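You operate a simulated robot arm through the tools that you are given. There is no shell and no other tool. Be economical: measure what you need, move in short steps, check, and stop when the job is done.

Carry out the task below with a simulated robot arm. There is one attempt and no reset: what you move stays moved.

TASK
Clamp tank 25's outlet cap tight, test it at the bottom valve's first notch, then lock the valve shut.
Fine: shut the clamp and tighten its wing nut before the valve opens; no drop may fall.

Only the result counts: the job must be done as asked and must still hold three seconds after the hand-in. Knocking over, shifting, dropping, spilling or breaking anything else fails it. A push-on lid holds only when it is set on centred and level and pressed home; a screw cap is set on level and turned clockwise until tight.

THE ROBOT
A 7-joint arm with a two-finger parallel gripper, fixed in place. Base frame: the origin is at the foot of the arm, x ahead of it, y to its left, z up. Units: m, degrees, N and s.
Its first joint turns from -166.0 to 166.0 degrees. Payload 4.4 kg.
Tool frame: the origin (TCP) lies between the finger pads and is the grasp point; the fingertips stand 0.023 m ahead of it; z points along the fingers, y is the line along which they close. The gripper opens to 0.094 m. The fingers are 0.038 m wide and 0.01 m thick; the gripper's body (0.054 by 0.096 m) begins 0.039 m behind the TCP.
Orientation is that of the tool frame in the base frame, as a unit quaternion [x, y, z, w]. With the fingers straight down and closing along the base's y, the tool's x points along the base's -x, its y along +y and its z along -z.

THE INTERFACE
- The arm moves only by the tool arm_command. Its argument "increments" is a list that holds one entry, the list of rows, each a list of 7 numbers: the turn, a rotation vector about the tool's x, y, z in degrees, then the shift along the tool's x, y, z in m, then the gripper command, from -1 (shut) to 1 (fully open), values between in proportion. In form: [[[ax, ay, az, x, y, z, fingers], ...]]. A call has 1 to 20 rows; each row shifts and turns the commanded pose from where the row before left it, along the tool's axes as they then stand. Each row takes 0.2 s and may step no farther than 0.05 m and 8.6 degrees from the row before; otherwise, or with a gripper value out of range, the whole call is refused. Where a pose cannot be reached the arm comes as near as it can. A force on the tool above 90 N (or 10 N above the force at the start of the call, whichever is more), or a blocked arm, ends the call early, and 0.2 s more pass. The fingers move at their own pace (about 0.072 m/s each) and stop on an object; they squeeze with about 40 N. The grip force told is the motor's: it shows also when the fingers shut on nothing. Time passes only in rows, and 0.2 s behind the last, so rows that do not move let the fingers close. It gives the time, the measured TCP pose, the force on the tool (base axes), the opening and the grip force at its end, in the units of the frame above (readings bear some noise), with the torque about the TCP (base axes, N m) and any sound that the robot's microphone picked up, and new pictures: "show" is both (left out), scene, wrist or none.
- Cameras (640 x 400 px; columns grow to the right, rows downward): "scene" is fixed at [0.0522, -0.6501, 1.266]; the picture's right is [0.93, -0.36, 0.00], its down [-0.10, -0.27, -0.96] and it looks along [0.34, 0.89, -0.29] (base axes); focal length 317 px, centre (320, 200). "wrist" rides on the gripper at [0.086, 0.016, -0.074] in the tool frame; the picture's right is [-0.18, 0.98, 0.00], its down [-0.58, -0.11, -0.81] and it looks along [-0.79, -0.15, 0.59] (tool axes); focal length 243 px, centre (320, 200). There is no depth. A picture from a camera that has moved, and an enlarged one, comes with that camera's place and axes in the base frame and with its lens.
- zoom(camera, box): a new picture of the part [left, top, right, bottom] of that camera's present view, enlarged. The clock stands still meanwhile.
- hand_in(): hands the job in; it is judged then, once.

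Go step by step. Nothing tells you positions but the pictures and the camera data: compare them with the known pose of the tool, close in by small moves and look again before you grip or let go. The budget is 120 turns and 200 pictures, counting those below and the enlarged ones. Unless the task says otherwise, let go and move clear before handing in, and close with one line.

The tools are called after "Request:" as name(argument=value, ...) on one line, values as JSON. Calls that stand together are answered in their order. arm_command: Moves the arm, as the interface text tells. Its arguments: {"type":"object","properties":{"increments":{"type":"array"},"show":{"type":"string","enum":["both","scene","wrist","none"]}},"required":["increments"]} The other tools are called the same way: zoom (camera, box) takes an enlarged picture of a part of a camera's view; hand_in () hands the job in.

At the start:

```text
time: 0.0
tool_pos: [0.4607, 0.415, 1.0]
ee_rot: [0.0, 1.0, 0.0, -0.001]
contact_force: [0.6, 0.3, -0.4]
wrist_torque: [-0.02, 0.0, 0.01]
width: 0.0939
finger_force: 0.1
```

scene: 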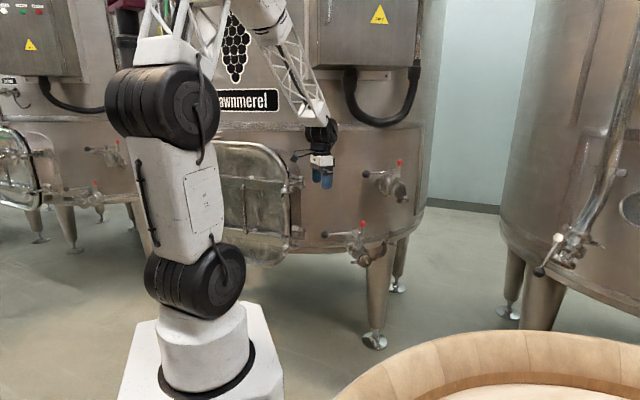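
wrist: 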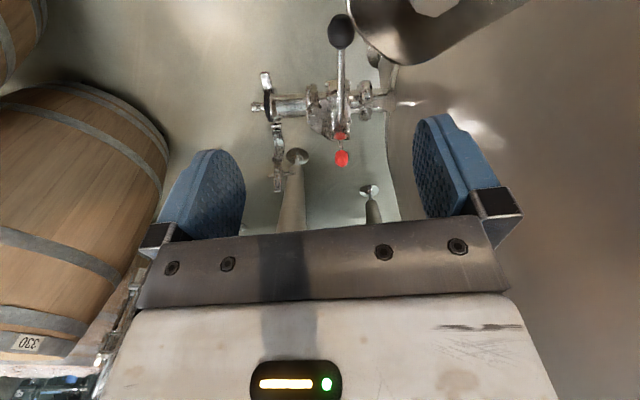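

I see wine tanks with several valves. I'll zoom in on the valves and tank labels first.

Request:
zoom(camera="scene", box=[290, 140, 450, 280])

Request:
zoom(camera="wrist", box=[220, 0, 460, 220])

Request:
zoom(camera="scene", box=[0, 60, 320, 260])

```text
2.86 times, centred on (370, 210) of scene
camera zoom: at [0.0522, -0.6501, 1.266], right [0.93, -0.36, 0.0], down [-0.1, -0.27, -0.96], along [0.34, 0.89, -0.29], focal length 906 px, centre (177, 171)
```

zoom: 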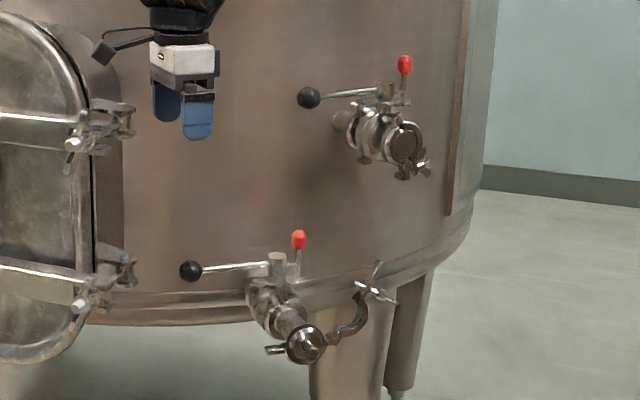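

```text
1.82 times, centred on (340, 110) of wrist
camera zoom: at [0.374, 0.4302, 1.0733], right [0.18, 0.98, 0.0], down [0.58, -0.11, 0.81], along [0.79, -0.15, -0.59], focal length 441 px, centre (284, 364)
```

zoom: 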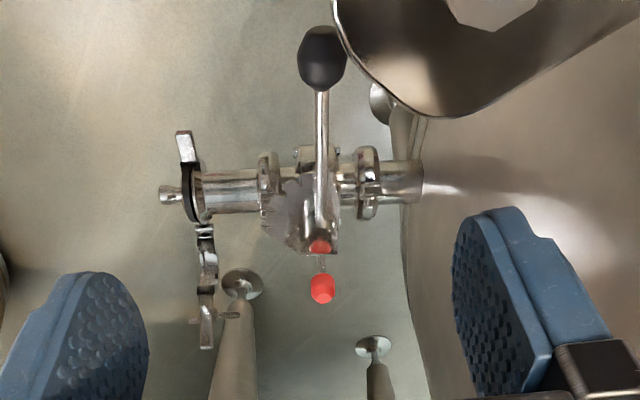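

```text
2.00 times, centred on (160, 160) of scene
camera zoom: at [0.0522, -0.6501, 1.266], right [0.93, -0.36, 0.0], down [-0.1, -0.27, -0.96], along [0.34, 0.89, -0.29], focal length 634 px, centre (640, 280)
```

zoom: 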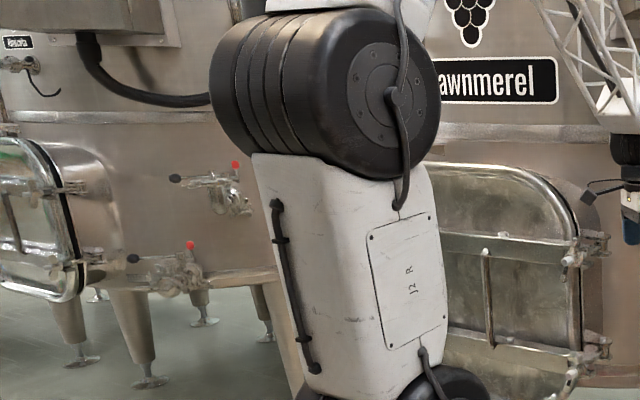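

The bottom valve's outlet cap is near (0.595, 0.296, 0.69), pointing to -y, with its clamp hanging open. I'll turn the tool so the wrist camera looks along +y.

Request:
arm_command(increments=[[[0, 0, -8.2, 0, 0, 0, 1], [0, 0, -8.2, 0, 0, 0, 1], [0, 0, -8.2, 0, 0, 0, 1], [0, 0, -8.2, 0, 0, 0, 1], [0, 0, -8.2, 0, 0, 0, 1], [0, 0, -8.2, 0, 0, 0, 1], [0, 0, -8.2, 0, 0, 0, 1], [0, 0, -8.2, 0, 0, 0, 1], [0, 0, -8.2, 0, 0, 0, 1], [0, 0, -8.2, 0, 0, 0, 1], [0, 0, -8, 0, 0, 0, 1], [0, 0, 0, 0.04, -0.02, 0, 1], [0, 0, 0, 0.04, -0.02, 0, 1], [0, 0, 0, 0.04, -0.02, 0, 1], [0, 0, 0, 0.04, -0.02, 0, 1], [0, 0, 0, 0.04, -0.02, 0, 1]]])

```text
time: 3.4
tool_pos: [0.5605, 0.2158, 0.9999]
ee_rot: [-0.707, 0.707, 0.0, -0.001]
contact_force: [-0.1, 0.7, -0.2]
wrist_torque: [-0.02, 0.01, -0.04]
width: 0.0939
finger_force: 0.3
camera wrist: at [0.5451, 0.1274, 1.074], right [-0.98, 0.18, 0.0], down [0.11, 0.58, 0.81], along [0.15, 0.79, -0.59], focal length 243 px, centre (320, 200)
```

scene: 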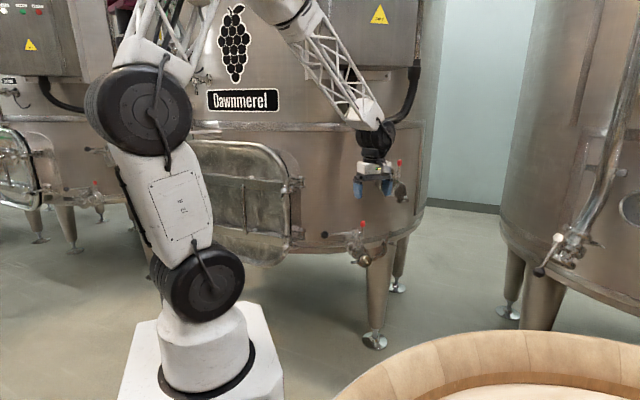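
wrist: 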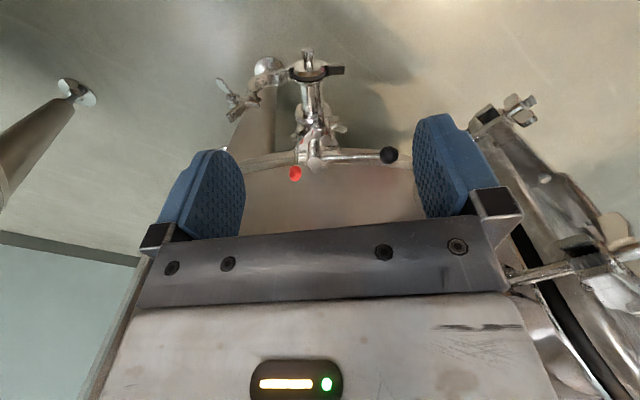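

The camera view is upside down but clear. I'll come lower and step back in y for a closer look.

Request:
arm_command(increments=[[[0, 0, 0, 0.03, 0, 0.03, 1], [0, 0, 0, 0.03, -0.01, 0.03, 1], [0, 0, 0, 0.03, -0.01, 0.03, 1], [0, 0, 0, 0.0, -0.01, 0.03, 1], [0, 0, 0, 0.0, 0, 0.03, 1], [0, 0, 0, 0, 0, 0, 1]]])

Request:
zoom(camera="wrist", box=[170, 0, 450, 220])

Request:
zoom(camera="scene", box=[310, 200, 410, 280])

```text
time: 4.8
tool_pos: [0.5904, 0.1245, 0.8498]
ee_rot: [-0.707, 0.707, 0.0, 0.0]
contact_force: [0.9, 0.6, 0.1]
wrist_torque: [0.02, 0.04, -0.01]
width: 0.094
finger_force: 0.0
camera wrist: at [0.5747, 0.0384, 0.9241], right [-0.98, 0.18, 0.0], down [0.11, 0.58, 0.81], along [0.15, 0.79, -0.59], focal length 243 px, centre (320, 200)
```

scene: 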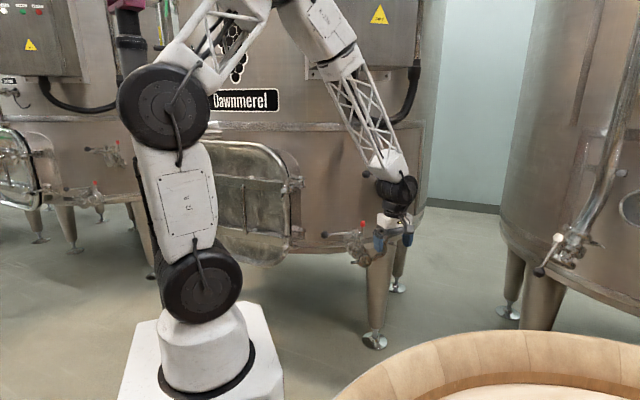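
wrist: 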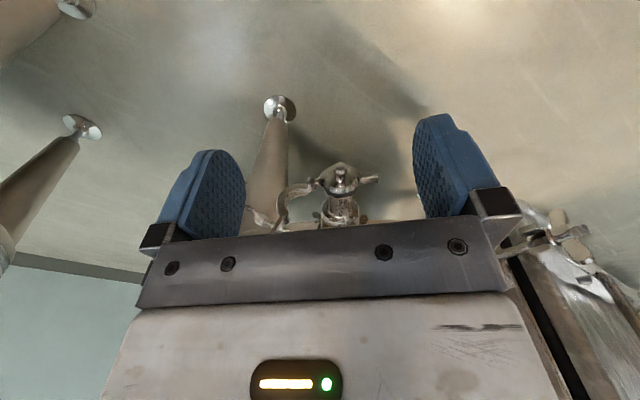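

```text
1.82 times, centred on (310, 110) of wrist
camera zoom: at [0.5747, 0.0384, 0.9241], right [-0.98, 0.18, 0.0], down [0.11, 0.58, 0.81], along [0.15, 0.79, -0.59], focal length 441 px, centre (338, 364)
```

zoom: 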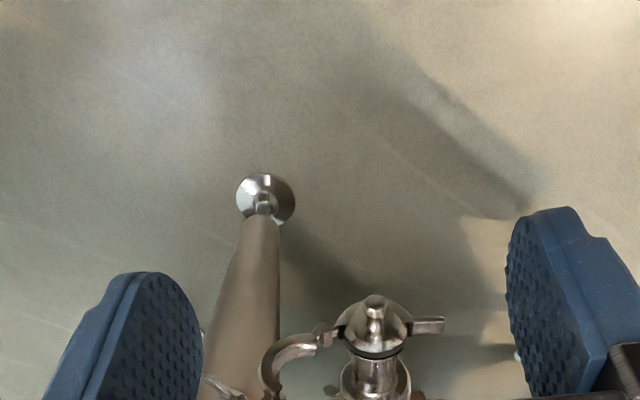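

```text
5.00 times, centred on (360, 240) of scene
camera zoom: at [0.0522, -0.6501, 1.266], right [0.93, -0.36, 0.0], down [-0.1, -0.27, -0.96], along [0.34, 0.89, -0.29], focal length 1586 px, centre (120, 0)
```

zoom: 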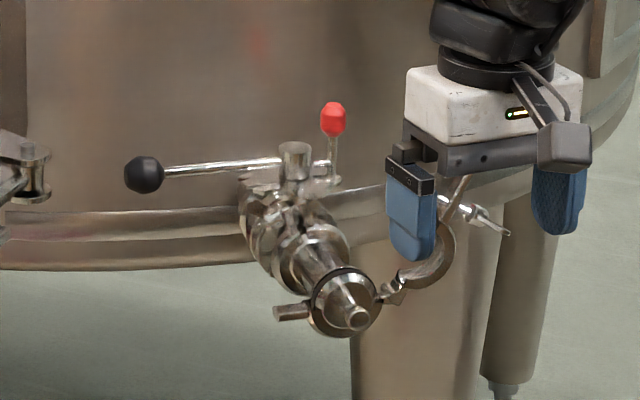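

I need a steeper view, so I'll move +y by 0.075.

Request:
arm_command(increments=[[[0, 0, 0, -0.04, 0, 0, 1], [0, 0, 0, -0.035, 0, 0, 1], [0, 0, 0, 0, 0, 0, 1]]], show="none")

Request:
zoom(camera="wrist", box=[190, 20, 430, 220])

```text
time: 5.6
tool_pos: [0.5898, 0.2013, 0.8495]
ee_rot: [-0.707, 0.708, 0.0, 0.001]
contact_force: [0.4, -0.5, -0.4]
wrist_torque: [-0.02, 0.0, 0.0]
width: 0.094
finger_force: 0.1
```

```text
2.00 times, centred on (310, 120) of wrist
camera zoom: at [0.5742, 0.114, 0.9232], right [-0.98, 0.18, 0.0], down [0.11, 0.58, 0.81], along [0.15, 0.79, -0.59], focal length 485 px, centre (340, 360)
```

zoom: 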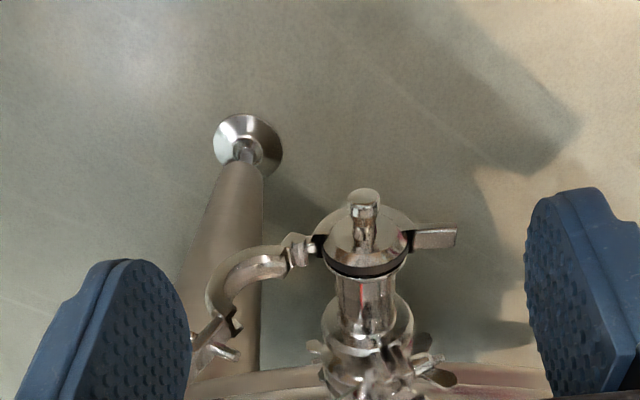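

The lower clamp half is under the ferrule with a lug on the -x side. The upper half stands open on the +x side and carries the swing bolt with wing nut. I'll get a closer look at the bolt.

Request:
arm_command(increments=[[[0, 0, 0, -0.01, -0.03, 0, 1], [0, 0, 0, -0.02, -0.02, 0, 1], [0, 0, 0, 0, 0, 0, 1]]], show="none")

Request:
zoom(camera="wrist", box=[230, 70, 430, 220])

Request:
zoom(camera="scene", box=[330, 210, 410, 275])

```text
time: 6.4
tool_pos: [0.64, 0.2295, 0.8478]
ee_rot: [-0.707, 0.708, 0.0, 0.0]
contact_force: [0.7, 0.7, -0.1]
wrist_torque: [0.01, 0.02, 0.02]
width: 0.0939
finger_force: 0.1
```

```text
2.67 times, centred on (330, 145) of wrist
camera zoom: at [0.6246, 0.1429, 0.9236], right [-0.98, 0.18, 0.0], down [0.11, 0.58, 0.81], along [0.15, 0.79, -0.59], focal length 647 px, centre (293, 347)
```

zoom: 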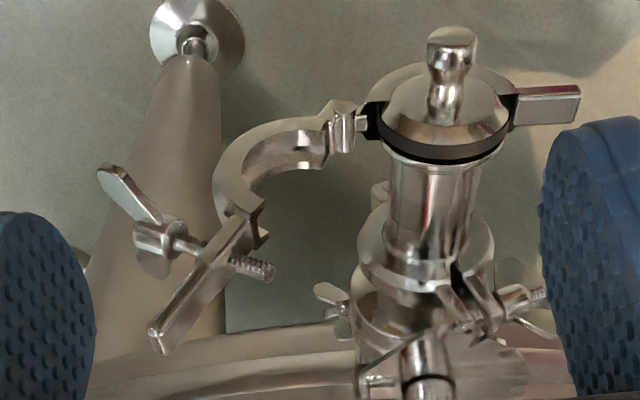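

```text
6.15 times, centred on (370, 242) of scene
camera zoom: at [0.0522, -0.6501, 1.266], right [0.93, -0.36, 0.0], down [-0.1, -0.27, -0.96], along [0.34, 0.89, -0.29], focal length 1952 px, centre (12, -62)
```

zoom: 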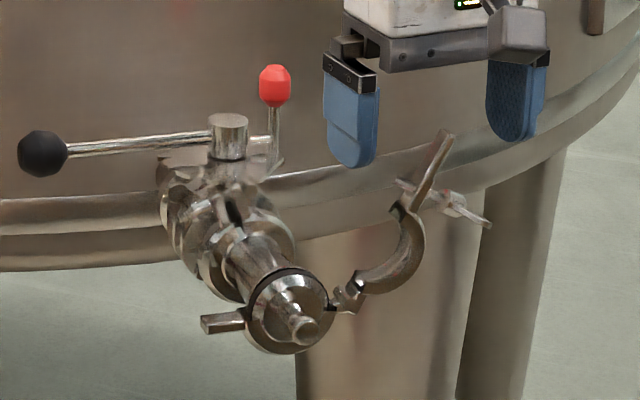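

I've measured:
- Cap axis: x≈0.595, z≈0.695
- Gasket: y≈0.31
- Clamp hinge: (0.633, 0.305, 0.696)
- Tab tip: (0.70, 0.79)

I'll move the closed fingers to the +x side of the tab.

Request:
arm_command(increments=[[[0, 0, 0, 0, -0.032, 0, 0], [0, 0, 0, 0, -0.032, 0, -1], [0, 0, 0, 0, -0.031, 0, -1], [0, 0, 0, -0.04, 0, 0, -1], [0, 0, 0, -0.0385, 0, 0, -1], [0, 0, 0, 0, 0, 0, -1], [0, 0, 0, 0, 0, 0.03, -1], [0, 0, 0, 0, 0, 0.02, -1], [0, 0, 0, 0, 0, 0, -1]]])

Request:
zoom(camera="wrist", box=[230, 70, 430, 220])

Request:
zoom(camera="scene", box=[330, 210, 410, 275])

```text
time: 8.4
tool_pos: [0.7356, 0.3091, 0.7991]
ee_rot: [0.707, -0.707, 0.0, 0.0]
contact_force: [0.4, 1.0, -0.2]
wrist_torque: [0.01, 0.03, 0.04]
width: 0.0
finger_force: 40.1
camera wrist: at [0.7192, 0.221, 0.8728], right [-0.98, 0.18, 0.0], down [0.11, 0.58, 0.81], along [0.15, 0.79, -0.59], focal length 243 px, centre (320, 200)
```

scene: 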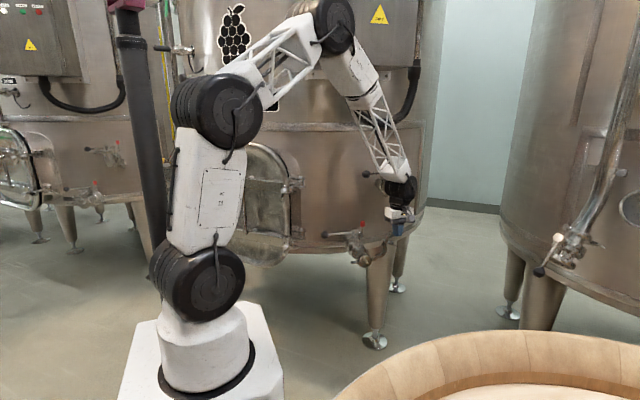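
wrist: 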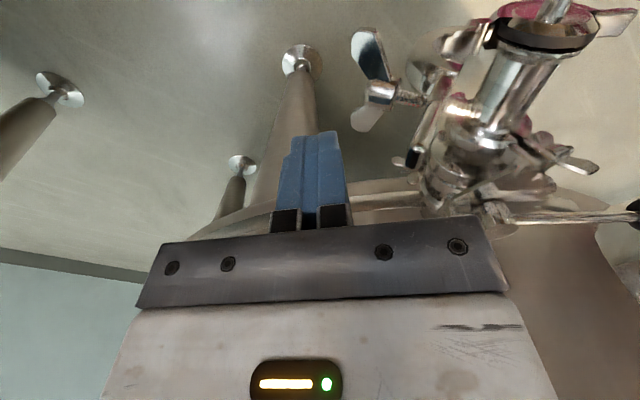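

```text
2.67 times, centred on (330, 145) of wrist
camera zoom: at [0.7192, 0.221, 0.8728], right [-0.98, 0.18, 0.0], down [0.11, 0.58, 0.81], along [0.15, 0.79, -0.59], focal length 647 px, centre (293, 347)
```

zoom: 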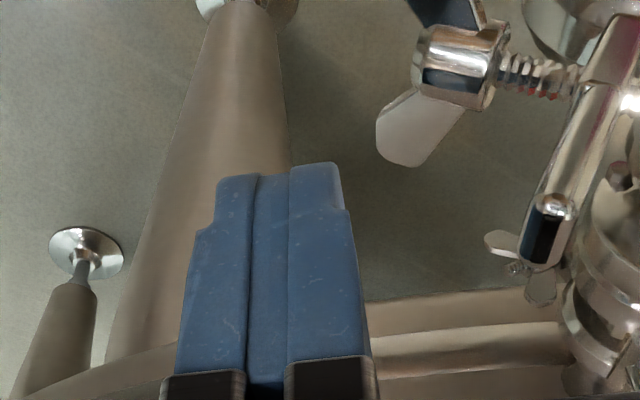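

```text
6.15 times, centred on (370, 242) of scene
camera zoom: at [0.0522, -0.6501, 1.266], right [0.93, -0.36, 0.0], down [-0.1, -0.27, -0.96], along [0.34, 0.89, -0.29], focal length 1952 px, centre (12, -62)
```

zoom: 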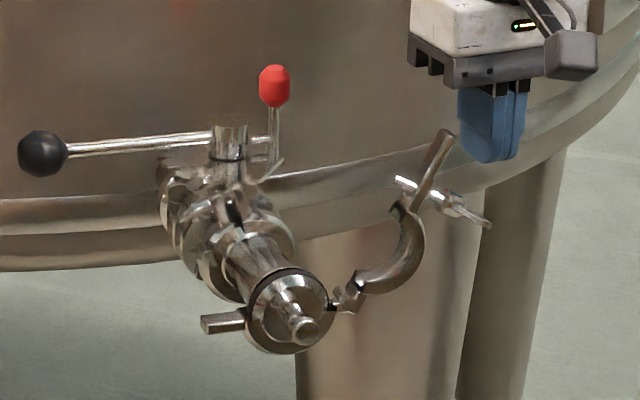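

The tab tip refines to about (0.694, 0.293, 0.803). I'll push it along its arc around the hinge to about 120°.

Request:
arm_command(increments=[[[0, 0, 0, 0.012, 0.01, -0.006, -1], [0, 0, 0, 0, 0.02, -0.006, -1], [0, 0, 0, 0, 0.0145, -0.008, -1], [0, 0, 0, 0, 0.0145, -0.008, -1], [0, 0, 0, 0, 0.0145, -0.0025, -1], [0, 0, 0, 0, 0.0145, -0.0025, -1], [0, 0, 0, 0, 0.0147, 0.001, -1], [0, 0, 0, 0, 0.0147, 0.0016, -1], [0, 0, 0, 0, 0.014, 0.005, -1], [0, 0, 0, 0, 0.0138, 0.005, -1], [0, 0, 0, 0, 0, 0, -1]]])

Request:
zoom(camera="scene", box=[330, 210, 410, 275])

```text
time: 10.8
tool_pos: [0.5902, 0.2976, 0.8193]
ee_rot: [-0.707, 0.707, 0.0, 0.0]
contact_force: [0.5, -0.5, -0.5]
wrist_torque: [0.03, 0.01, 0.0]
width: 0.0
finger_force: 40.2
camera wrist: at [0.5741, 0.2094, 0.8934], right [-0.98, 0.18, 0.0], down [0.11, 0.58, 0.81], along [0.15, 0.79, -0.59], focal length 243 px, centre (320, 200)
```

scene: 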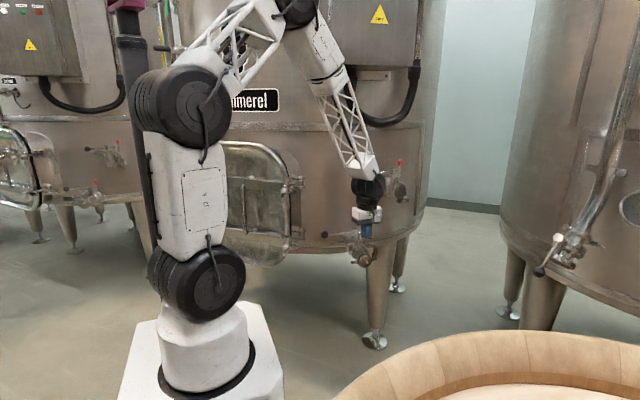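
wrist: 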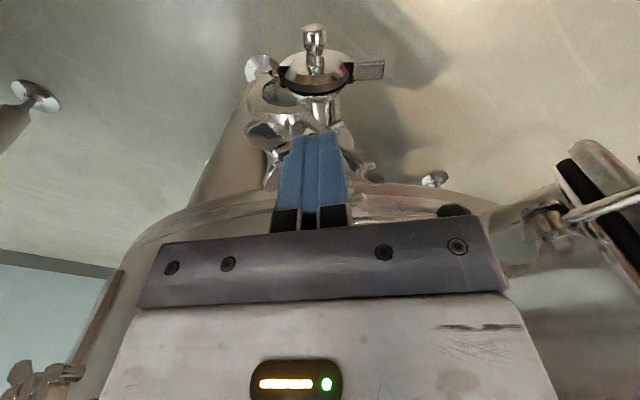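

```text
6.15 times, centred on (370, 242) of scene
camera zoom: at [0.0522, -0.6501, 1.266], right [0.93, -0.36, 0.0], down [-0.1, -0.27, -0.96], along [0.34, 0.89, -0.29], focal length 1952 px, centre (12, -62)
```

zoom: 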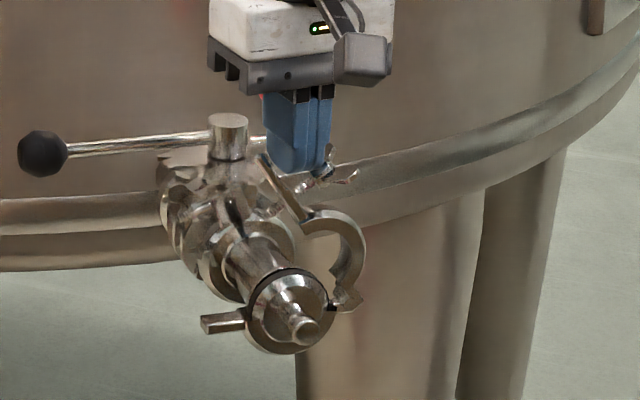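

The clamp half is following the push and is now past vertical. I'll continue down the arc.

Request:
arm_command(increments=[[[0, 0, 0, 0, 0.012, 0.0085, -1], [0, 0, 0, 0, 0.0116, 0.0085, -1], [0, 0, 0, 0, 0.0095, 0.0113, -1], [0, 0, 0, 0, 0.0095, 0.0113, -1], [0, 0, 0, 0, 0.0064, 0.0134, -1], [0, 0, 0, 0, 0.006, 0.0134, -1], [0, 0, 0, 0, 0, 0, -1]]])

Request:
zoom(camera="scene", box=[330, 210, 410, 275])

```text
time: 12.4
tool_pos: [0.5348, 0.2953, 0.7534]
ee_rot: [0.707, -0.707, 0.0, 0.0]
contact_force: [-0.5, -0.1, 0.3]
wrist_torque: [0.0, 0.02, -0.03]
width: 0.0
finger_force: 39.6
camera wrist: at [0.5191, 0.2088, 0.8273], right [-0.98, 0.18, 0.0], down [0.11, 0.58, 0.81], along [0.15, 0.79, -0.59], focal length 243 px, centre (320, 200)
```

scene: 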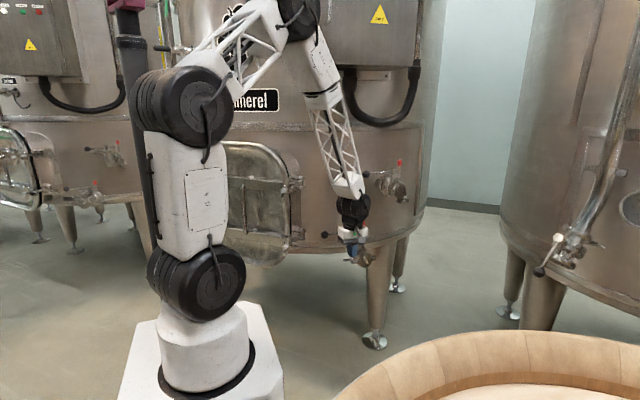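
wrist: 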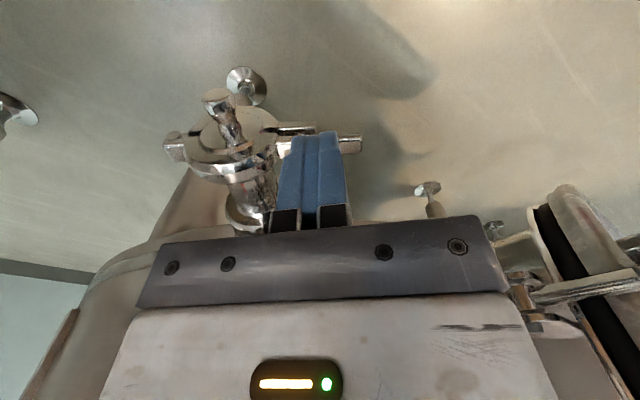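

```text
6.15 times, centred on (370, 242) of scene
camera zoom: at [0.0522, -0.6501, 1.266], right [0.93, -0.36, 0.0], down [-0.1, -0.27, -0.96], along [0.34, 0.89, -0.29], focal length 1952 px, centre (12, -62)
```

zoom: 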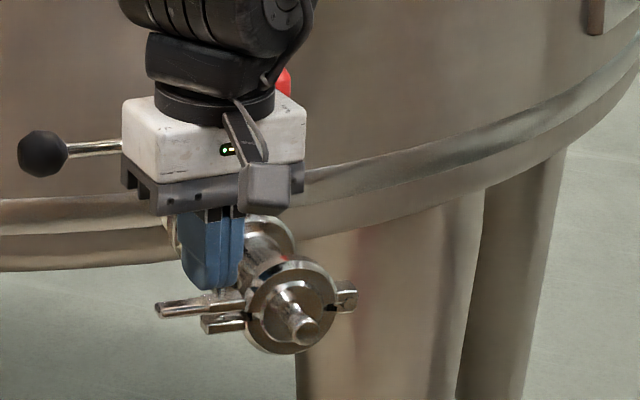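

The clamp half is nearly shut. I'll press down gently until I feel contact.

Request:
arm_command(increments=[[[0, 0, 0, 0, 0.002, 0.005, -1], [0, 0, 0, 0, 0.002, 0.005, -1], [0, 0, 0, 0, 0, 0.004, -1], [0, 0, 0, 0, 0, 0.003, -1], [0, 0, 0, 0, 0, 0, -1]]], show="none")

Request:
zoom(camera="scene", box=[330, 210, 410, 275])

Request:
zoom(camera="wrist", box=[150, 50, 390, 240])

```text
time: 13.0
tool_pos: [0.5348, 0.2964, 0.7502]
ee_rot: [0.707, -0.707, 0.001, -0.006]
contact_force: [-10.7, -13.1, 37.1]
wrist_torque: [-0.26, -0.39, -0.23]
width: 0.0
finger_force: 39.8
stopped in row 2: the force on the tool passed its limit at 109 N (the readings are from after the stop); the commanded pose is now the measured one
```

```text
6.15 times, centred on (370, 242) of scene
camera zoom: at [0.0522, -0.6501, 1.266], right [0.93, -0.36, 0.0], down [-0.1, -0.27, -0.96], along [0.34, 0.89, -0.29], focal length 1952 px, centre (12, -62)
```

zoom: 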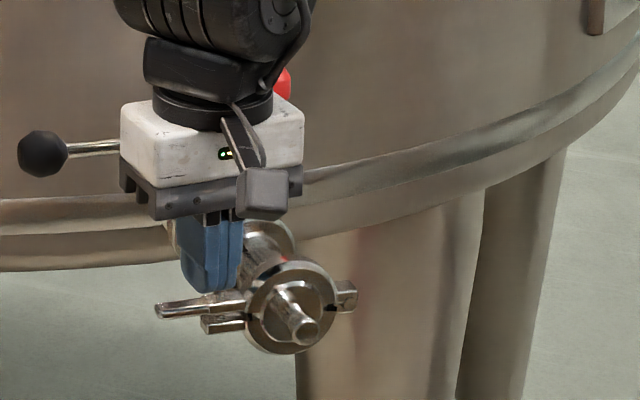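

```text
2.11 times, centred on (270, 145) of wrist
camera zoom: at [0.5183, 0.2093, 0.8244], right [-0.98, 0.18, -0.01], down [0.1, 0.58, 0.81], along [0.15, 0.8, -0.59], focal length 511 px, centre (425, 316)
```

zoom: 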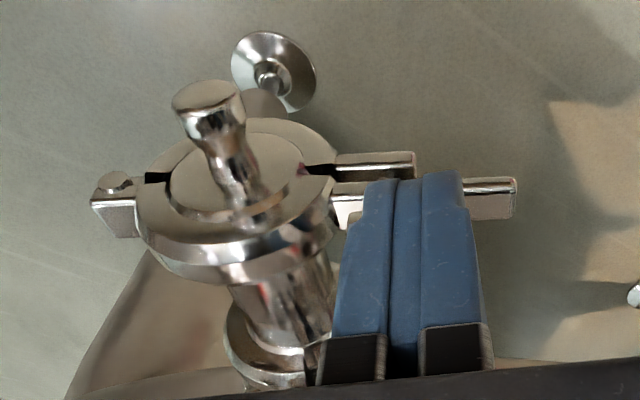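

The clamp bottomed out, so it is shut. I'll retreat up and back to look at the wing nut.

Request:
arm_command(increments=[[[0, 0, 0, 0, 0, -0.02, -1], [0, 0, 0, 0, 0, -0.04, -1], [0, 0, 0, 0.03, 0, -0.04, 0], [0, 0, 0, 0.03, 0, -0.02, 0.6], [0, 0, 0, 0.03, -0.01, 0, 0.6], [0, 0, 0, 0, 0, 0, 0.6]]], show="none")

Request:
zoom(camera="scene", box=[330, 210, 410, 275])

Request:
zoom(camera="wrist", box=[210, 50, 430, 230])

```text
time: 14.4
tool_pos: [0.5428, 0.2075, 0.8697]
ee_rot: [-0.707, 0.707, 0.0, 0.003]
contact_force: [0.4, -0.2, 0.5]
wrist_torque: [0.02, -0.01, -0.02]
width: 0.0749
finger_force: 0.1
```

```text
6.15 times, centred on (370, 242) of scene
camera zoom: at [0.0522, -0.6501, 1.266], right [0.93, -0.36, 0.0], down [-0.1, -0.27, -0.96], along [0.34, 0.89, -0.29], focal length 1952 px, centre (12, -62)
```

zoom: 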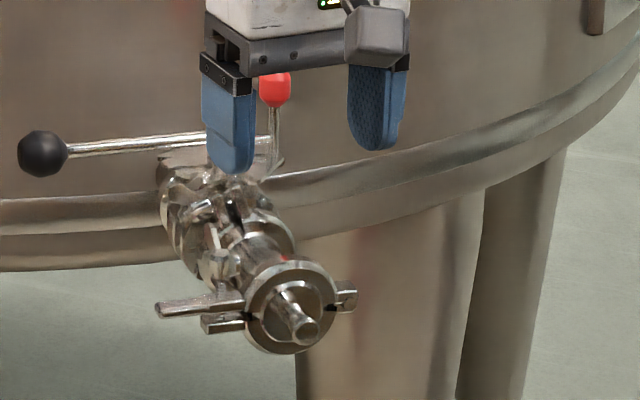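

```text
2.22 times, centred on (320, 140) of wrist
camera zoom: at [0.526, 0.1191, 0.9432], right [-0.98, 0.18, -0.01], down [0.1, 0.58, 0.81], along [0.15, 0.79, -0.59], focal length 539 px, centre (320, 333)
```

zoom: 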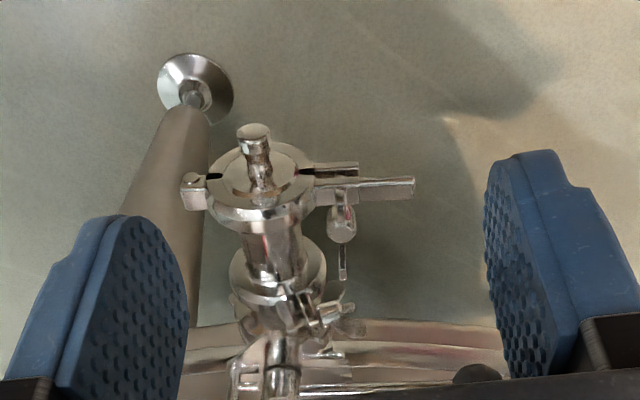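

Request:
zoom(camera="wrist", box=[295, 95, 375, 165])

Request:
zoom(camera="scene", box=[348, 234, 378, 260])

```text
5.71 times, centred on (335, 130) of wrist
camera zoom: at [0.526, 0.1191, 0.9432], right [-0.98, 0.18, -0.01], down [0.1, 0.58, 0.81], along [0.15, 0.79, -0.59], focal length 1386 px, centre (234, 600)
```

zoom: 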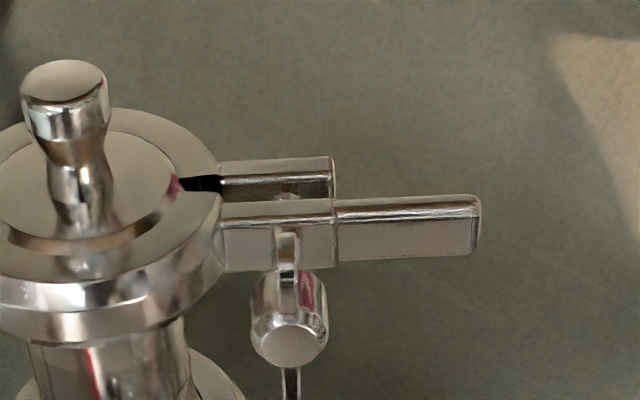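

```text
15.38 times, centred on (363, 247) of scene
camera zoom: at [0.0522, -0.6501, 1.266], right [0.93, -0.36, 0.0], down [-0.1, -0.27, -0.96], along [0.34, 0.89, -0.29], focal length 4880 px, centre (-342, -523)
```

zoom: 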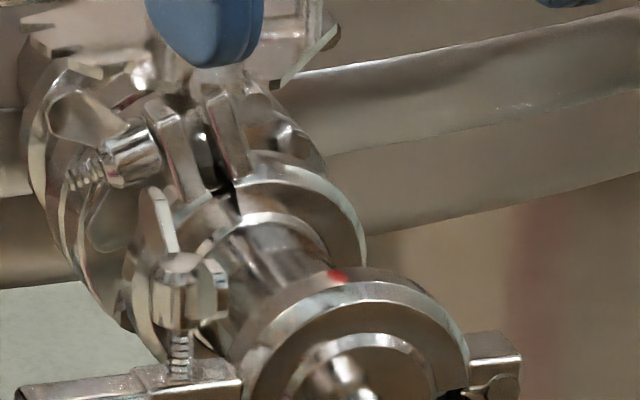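

The wing nut stands on top of the tab at about (0.547, 0.303, 0.738), wings along y. I'll move over it with a 40 mm opening and check before going down.

Request:
arm_command(increments=[[[0, 0, 3, -0.03, -0.004, 0, -0.15], [0, 0, 3, -0.035, 0, 0, -0.15], [0, 0, 0, -0.0305, 0, 0, -0.15], [0, 0, 0, 0, 0, 0.03, -0.15], [0, 0, 0, 0, 0, 0.03, -0.15], [0, 0, 0, 0, 0, 0, -0.15]]], show="none")

Request:
zoom(camera="wrist", box=[220, 80, 420, 240])

Request:
zoom(camera="scene", box=[330, 210, 410, 275])

```text
time: 15.8
tool_pos: [0.5545, 0.3043, 0.8096]
ee_rot: [-0.669, 0.743, -0.001, 0.002]
contact_force: [0.3, -0.1, -0.2]
wrist_torque: [0.02, -0.04, 0.01]
width: 0.0399
finger_force: 0.0
```

```text
2.50 times, centred on (320, 160) of wrist
camera zoom: at [0.5287, 0.2176, 0.8833], right [-0.96, 0.29, -0.01], down [0.16, 0.56, 0.81], along [0.23, 0.77, -0.59], focal length 606 px, centre (320, 300)
```

zoom: 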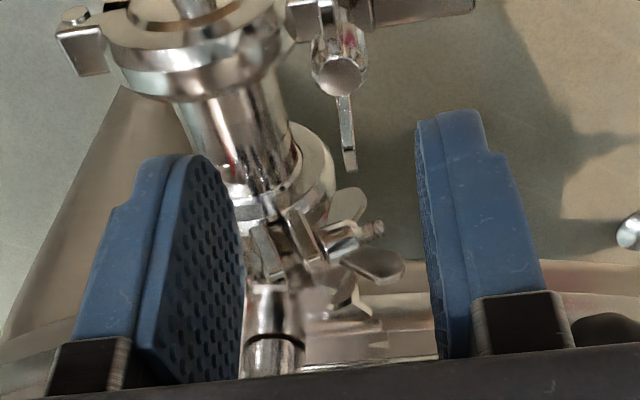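

```text
6.15 times, centred on (370, 242) of scene
camera zoom: at [0.0522, -0.6501, 1.266], right [0.93, -0.36, 0.0], down [-0.1, -0.27, -0.96], along [0.34, 0.89, -0.29], focal length 1952 px, centre (12, -62)
```

zoom: 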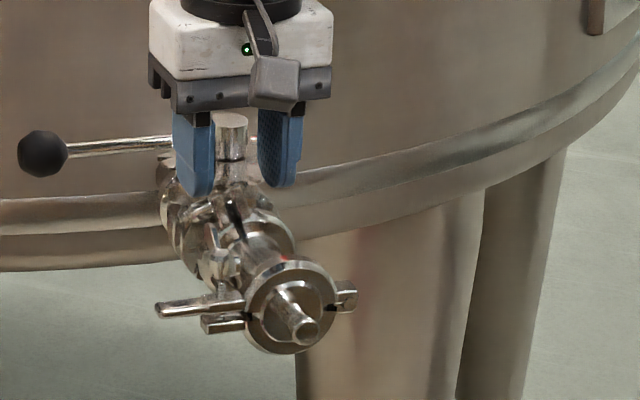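

The hub refines to about (0.551, 0.313), top z≈0.736, with wings up to z≈0.764. I'll centre on it, descend and close.

Request:
arm_command(increments=[[[0, 0, -3, -0.0076, 0.0043, 0.01, -0.15], [0, 0, 0, 0, 0, 0.02, -0.15], [0, 0, 0, 0, 0, 0.015, -0.15], [0, 0, 0, 0, 0, 0.01, -0.15], [0, 0, 0, 0, 0, 0, -0.15]]], show="none")

Request:
zoom(camera="wrist", box=[220, 80, 420, 240])

Request:
zoom(camera="scene", box=[340, 225, 390, 265])

```text
time: 17.0
tool_pos: [0.5516, 0.3102, 0.7539]
ee_rot: [-0.689, 0.725, -0.001, 0.004]
contact_force: [-3.9, -11.7, 26.7]
wrist_torque: [-0.41, -0.71, -0.37]
width: 0.0388
finger_force: 0.1
```

```text
2.50 times, centred on (320, 160) of wrist
camera zoom: at [0.5295, 0.2236, 0.8287], right [-0.97, 0.24, -0.01], down [0.13, 0.57, 0.81], along [0.19, 0.79, -0.59], focal length 606 px, centre (320, 300)
```

zoom: 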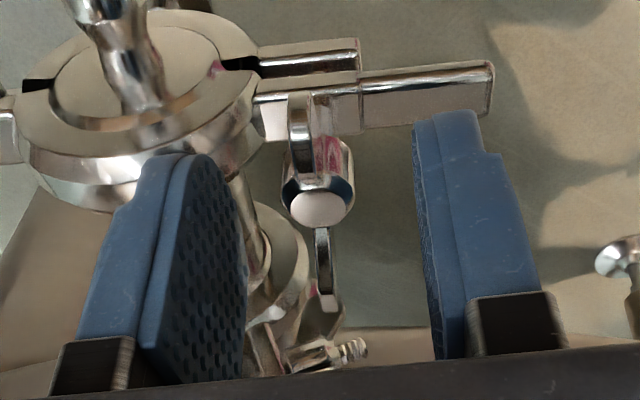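

```text
10.00 times, centred on (365, 245) of scene
camera zoom: at [0.0522, -0.6501, 1.266], right [0.93, -0.36, 0.0], down [-0.1, -0.27, -0.96], along [0.34, 0.89, -0.29], focal length 3172 px, centre (-130, -250)
```

zoom: 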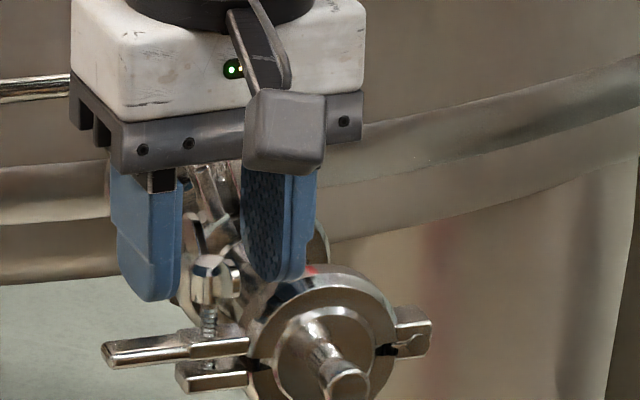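

The +x finger is resting on the clamp ring. I'll lift 6 mm, close onto the wings and see.

Request:
arm_command(increments=[[[0, 0, 0, 0, 0, -0.006, -0.15], [0, 0, 0, 0, 0, 0, -0.5], [0, 0, 0, 0, 0, 0, -1], [0, 0, 0, 0, 0, 0, -1], [0, 0, 0, 0, 0, 0, -1]]], show="none")

Request:
zoom(camera="wrist", box=[220, 80, 420, 240])

Request:
zoom(camera="scene", box=[340, 225, 390, 265])

```text
time: 18.2
tool_pos: [0.5519, 0.3101, 0.7608]
ee_rot: [-0.687, 0.726, -0.001, 0.004]
contact_force: [35.6, -1.4, -11.3]
wrist_torque: [-0.02, -0.48, -1.7]
width: 0.0077
finger_force: 44.7
```

```text
2.50 times, centred on (320, 160) of wrist
camera zoom: at [0.5301, 0.2238, 0.8343], right [-0.97, 0.24, -0.01], down [0.13, 0.57, 0.81], along [0.19, 0.79, -0.59], focal length 606 px, centre (320, 300)
```

zoom: 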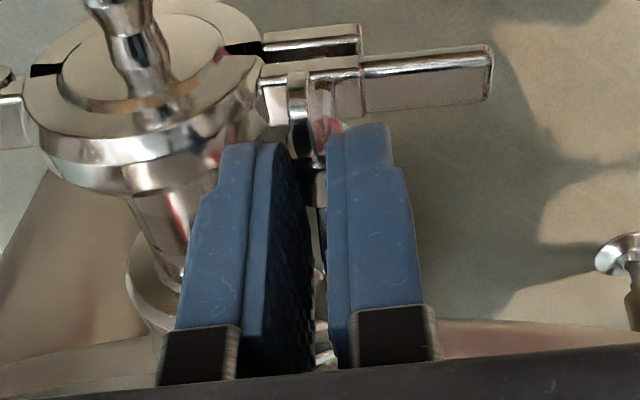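

```text
10.00 times, centred on (365, 245) of scene
camera zoom: at [0.0522, -0.6501, 1.266], right [0.93, -0.36, 0.0], down [-0.1, -0.27, -0.96], along [0.34, 0.89, -0.29], focal length 3172 px, centre (-130, -250)
```

zoom: 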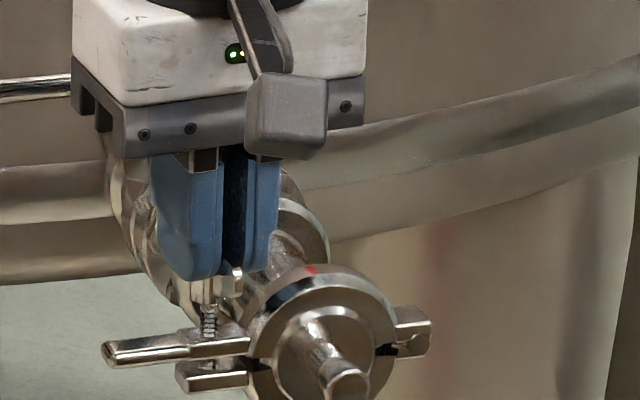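

I have the wings gripped (7.7 mm). A side load of +35 N in x shows I'm off centre, so I'll shift +x a little to relieve it.

Request:
arm_command(increments=[[[0, 0, 0, 0, -0.002, 0, -1], [0, 0, 0, 0, 0, 0, -1]]], show="none")

```text
time: 18.8
tool_pos: [0.5515, 0.3101, 0.7606]
ee_rot: [-0.688, 0.725, -0.001, 0.003]
contact_force: [-6.7, 9.1, 18.2]
wrist_torque: [0.21, 0.14, -1.7]
width: 0.0078
finger_force: 44.9
```

Request:
arm_command(increments=[[[0, 0, 6, 0, 0, 0, -1], [0, 0, 6, 0, 0, 0, -1], [0, 0, 6, 0, 0, 0, -1], [0, 0, 6, 0, 0, 0, -1], [0, 0, 6, 0, 0, 0, -1], [0, 0, 0, 0, 0, 0, -1]]], show="none")

Request:
zoom(camera="wrist", box=[220, 80, 420, 240])

```text
time: 20.2
tool_pos: [0.5507, 0.3111, 0.761]
ee_rot: [-0.477, 0.879, -0.001, 0.004]
contact_force: [-45.4, 50.1, 23.2]
wrist_torque: [0.54, 1.11, 0.11]
width: 0.0068
finger_force: 45.1
```

```text
2.50 times, centred on (320, 160) of wrist
camera zoom: at [0.4899, 0.2456, 0.8342], right [-0.72, 0.69, 0.0], down [0.4, 0.43, 0.81], along [0.56, 0.59, -0.59], focal length 606 px, centre (320, 300)
```

zoom: 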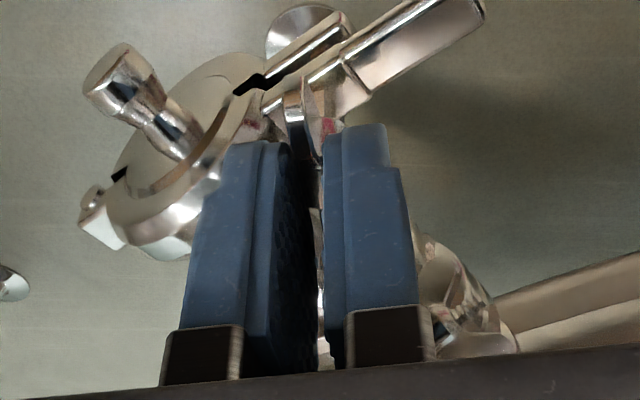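

The nut turns with the fingers, but the lateral force shows the bolt axis is about 6 mm off the TCP. I'll open slightly and recentre on about (0.555, 0.3155).

Request:
arm_command(increments=[[[0, 0, 0, 0, 0, 0, -0.5], [0, 0, 0, 0, 0, 0, -0.5], [0, 0, 0, 0, 0, 0, -0.5]]], show="none")

Request:
zoom(camera="wrist", box=[220, 80, 420, 240])

```text
time: 21.0
tool_pos: [0.552, 0.3095, 0.7591]
ee_rot: [-0.477, 0.879, 0.0, 0.004]
contact_force: [-0.3, 0.2, 0.2]
wrist_torque: [0.0, 0.04, -0.04]
width: 0.0235
finger_force: 0.1
```

```text
2.50 times, centred on (320, 160) of wrist
camera zoom: at [0.4907, 0.2448, 0.8341], right [-0.72, 0.69, 0.0], down [0.4, 0.43, 0.81], along [0.56, 0.59, -0.59], focal length 606 px, centre (320, 300)
```

zoom: 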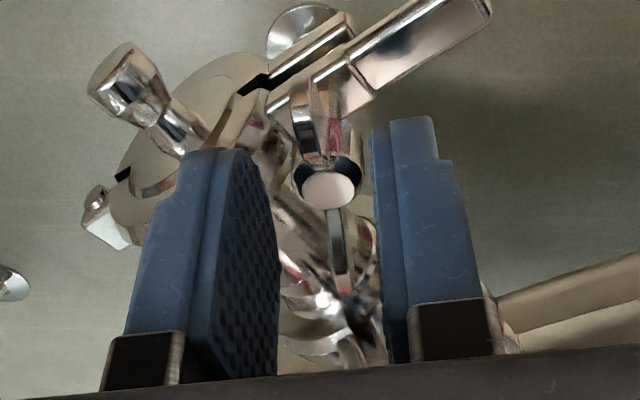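

Across the fingers it's centred. I'll shift 6 mm along the wing direction, regrip and turn further.

Request:
arm_command(increments=[[[0, 0, 0, -0.006, 0.0005, 0, -0.5], [0, 0, 0, 0, 0, 0, -1], [0, 0, 0, 0, 0, 0, -1], [0, 0, 0, 0, 0, 0, -1], [0, 0, 6, 0, 0, 0, -1], [0, 0, 6, 0, 0, 0, -1], [0, 0, 6, 0, 0, 0, -1], [0, 0, 6, 0, 0, 0, -1], [0, 0, 6, 0, 0, 0, -1], [0, 0, 0, 0, 0, 0, -1]]], show="none")

```text
time: 23.2
tool_pos: [0.5553, 0.3136, 0.7608]
ee_rot: [-0.233, 0.972, 0.002, 0.004]
contact_force: [39.0, -68.1, -11.2]
wrist_torque: [-0.84, -1.19, 0.32]
width: 0.0064
finger_force: 44.8
```

Request:
arm_command(increments=[[[0, 0, 0, 0, 0, 0, -0.5], [0, 0, 0, 0, 0, 0, -0.5], [0, 0, 0, 0, 0, 0, -0.5]]], show="none")

Request:
zoom(camera="wrist", box=[220, 80, 420, 240])

Request:
zoom(camera="scene", box=[340, 225, 390, 265])

```text
time: 24.0
tool_pos: [0.5546, 0.316, 0.7605]
ee_rot: [-0.234, 0.972, 0.0, 0.004]
contact_force: [-0.1, 0.5, -0.3]
wrist_torque: [0.04, 0.01, 0.0]
width: 0.0236
finger_force: 0.0
```

```text
2.50 times, centred on (320, 160) of wrist
camera zoom: at [0.47, 0.2895, 0.8344], right [-0.28, 0.96, 0.0], down [0.56, 0.16, 0.81], along [0.78, 0.23, -0.59], focal length 606 px, centre (320, 300)
```

zoom: 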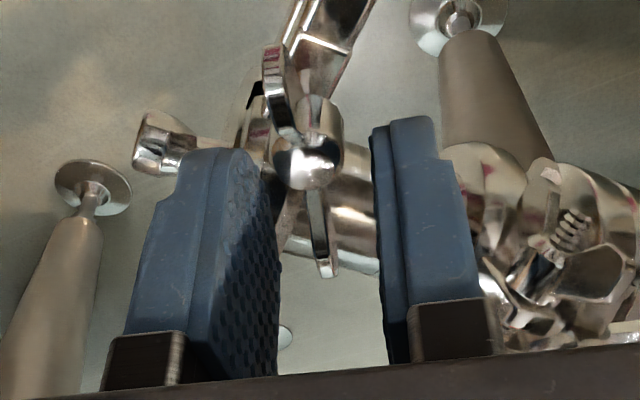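

```text
10.00 times, centred on (365, 245) of scene
camera zoom: at [0.0522, -0.6501, 1.266], right [0.93, -0.36, 0.0], down [-0.1, -0.27, -0.96], along [0.34, 0.89, -0.29], focal length 3172 px, centre (-130, -250)
```

zoom: 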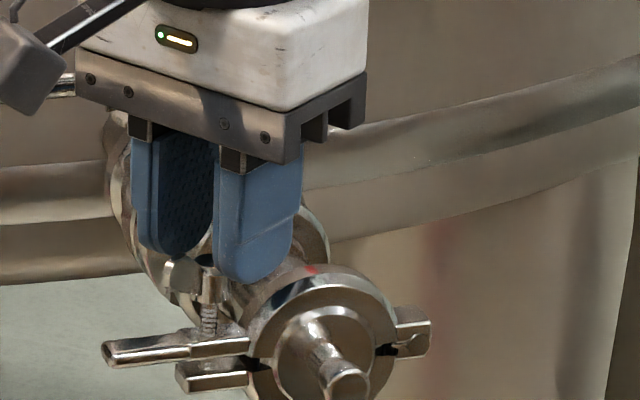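

Two views now agree: the bolt axis is at (0.5533, 0.3125). I'll recentre there, regrip and turn about 110°.

Request:
arm_command(increments=[[[0, 0, 0, 0.0027, -0.0025, -0.001, -0.5], [0, 0, 0, 0, 0, 0, -1], [0, 0, 0, 0, 0, 0, -1], [0, 0, 0, 0, 0, 0, -1], [0, 0, 8, 0, 0, 0, -1], [0, 0, 8, 0, 0, 0, -1], [0, 0, 8, 0, 0, 0, -1], [0, 0, 8, 0, 0, 0, -1], [0, 0, 8, 0, 0, 0, -1], [0, 0, 8, 0, 0, 0, -1], [0, 0, 8, 0, 0, 0, -1], [0, 0, 8, 0, 0, 0, -1], [0, 0, 8, 0, 0, 0, -1], [0, 0, 8, 0, 0, 0, -1], [0, 0, 8, 0, 0, 0, -1], [0, 0, 8, 0, 0, 0, -1], [0, 0, 8, 0, 0, 0, -1], [0, 0, 8, 0, 0, 0, -1], [0, 0, 0, 0, 0, 0, -1]]])

Request:
zoom(camera="scene", box=[340, 225, 390, 265])

```text
time: 28.0
tool_pos: [0.5518, 0.3111, 0.7619]
ee_rot: [0.676, 0.737, 0.002, 0.001]
contact_force: [-53.1, -26.7, 20.5]
wrist_torque: [-0.1, 1.29, 0.03]
width: 0.0065
finger_force: 45.4
camera wrist: at [0.5608, 0.3979, 0.8358], right [0.99, -0.1, 0.0], down [-0.06, -0.59, 0.8], along [-0.08, -0.8, -0.59], focal length 243 px, centre (320, 200)
```

scene: 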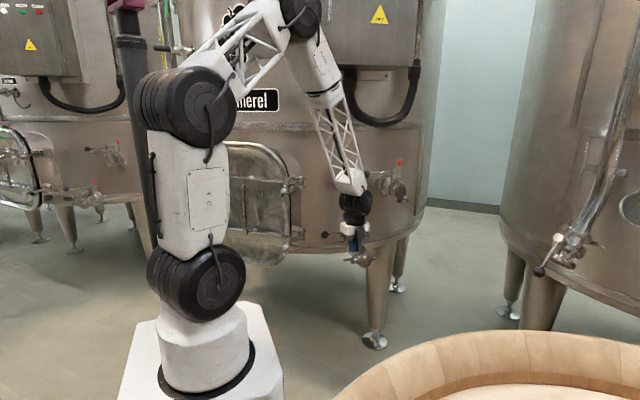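
wrist: 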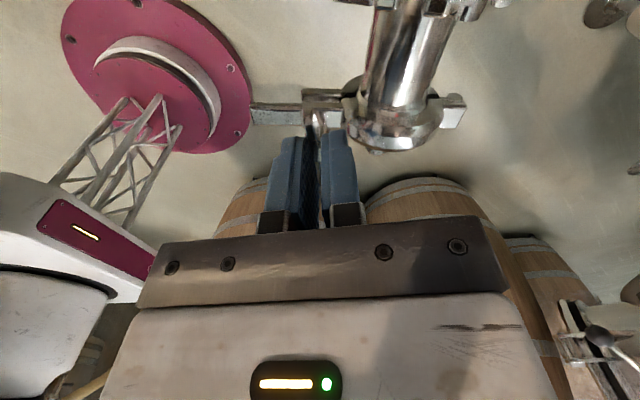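

```text
10.00 times, centred on (365, 245) of scene
camera zoom: at [0.0522, -0.6501, 1.266], right [0.93, -0.36, 0.0], down [-0.1, -0.27, -0.96], along [0.34, 0.89, -0.29], focal length 3172 px, centre (-130, -250)
```

zoom: 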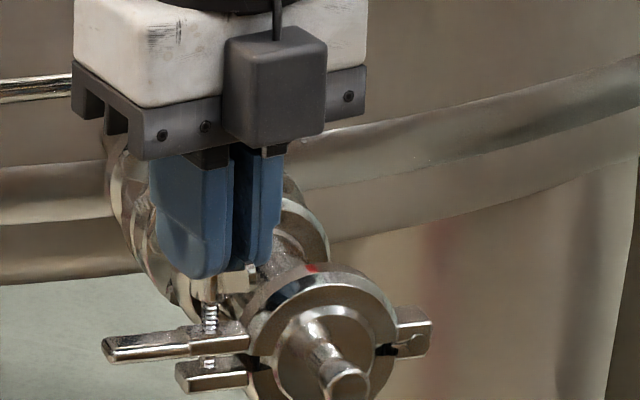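

Request:
zoom(camera="scene", box=[350, 245, 374, 265])

Request:
zoom(camera="wrist", box=[240, 60, 480, 210])

```text
16.00 times, centred on (362, 255) of scene
camera zoom: at [0.0522, -0.6501, 1.266], right [0.93, -0.36, 0.0], down [-0.1, -0.27, -0.96], along [0.34, 0.89, -0.29], focal length 5075 px, centre (-352, -680)
```

zoom: 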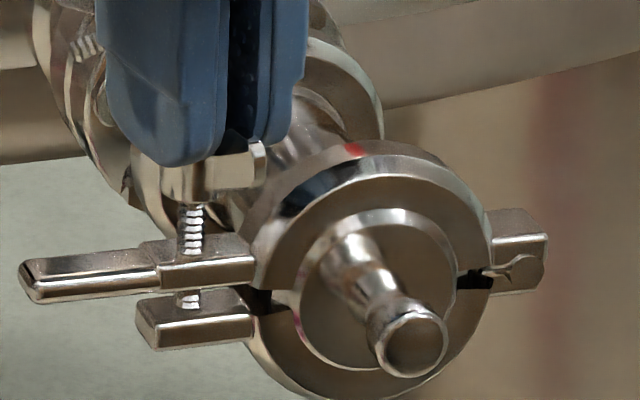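

```text
2.67 times, centred on (360, 135) of wrist
camera zoom: at [0.5608, 0.3979, 0.8358], right [0.99, -0.1, 0.0], down [-0.06, -0.59, 0.8], along [-0.08, -0.8, -0.59], focal length 647 px, centre (213, 373)
```

zoom: 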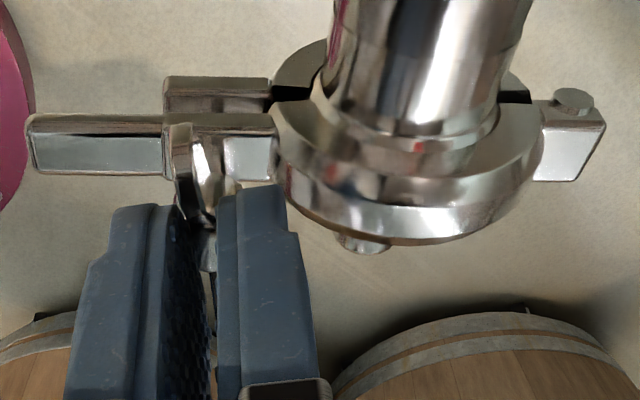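

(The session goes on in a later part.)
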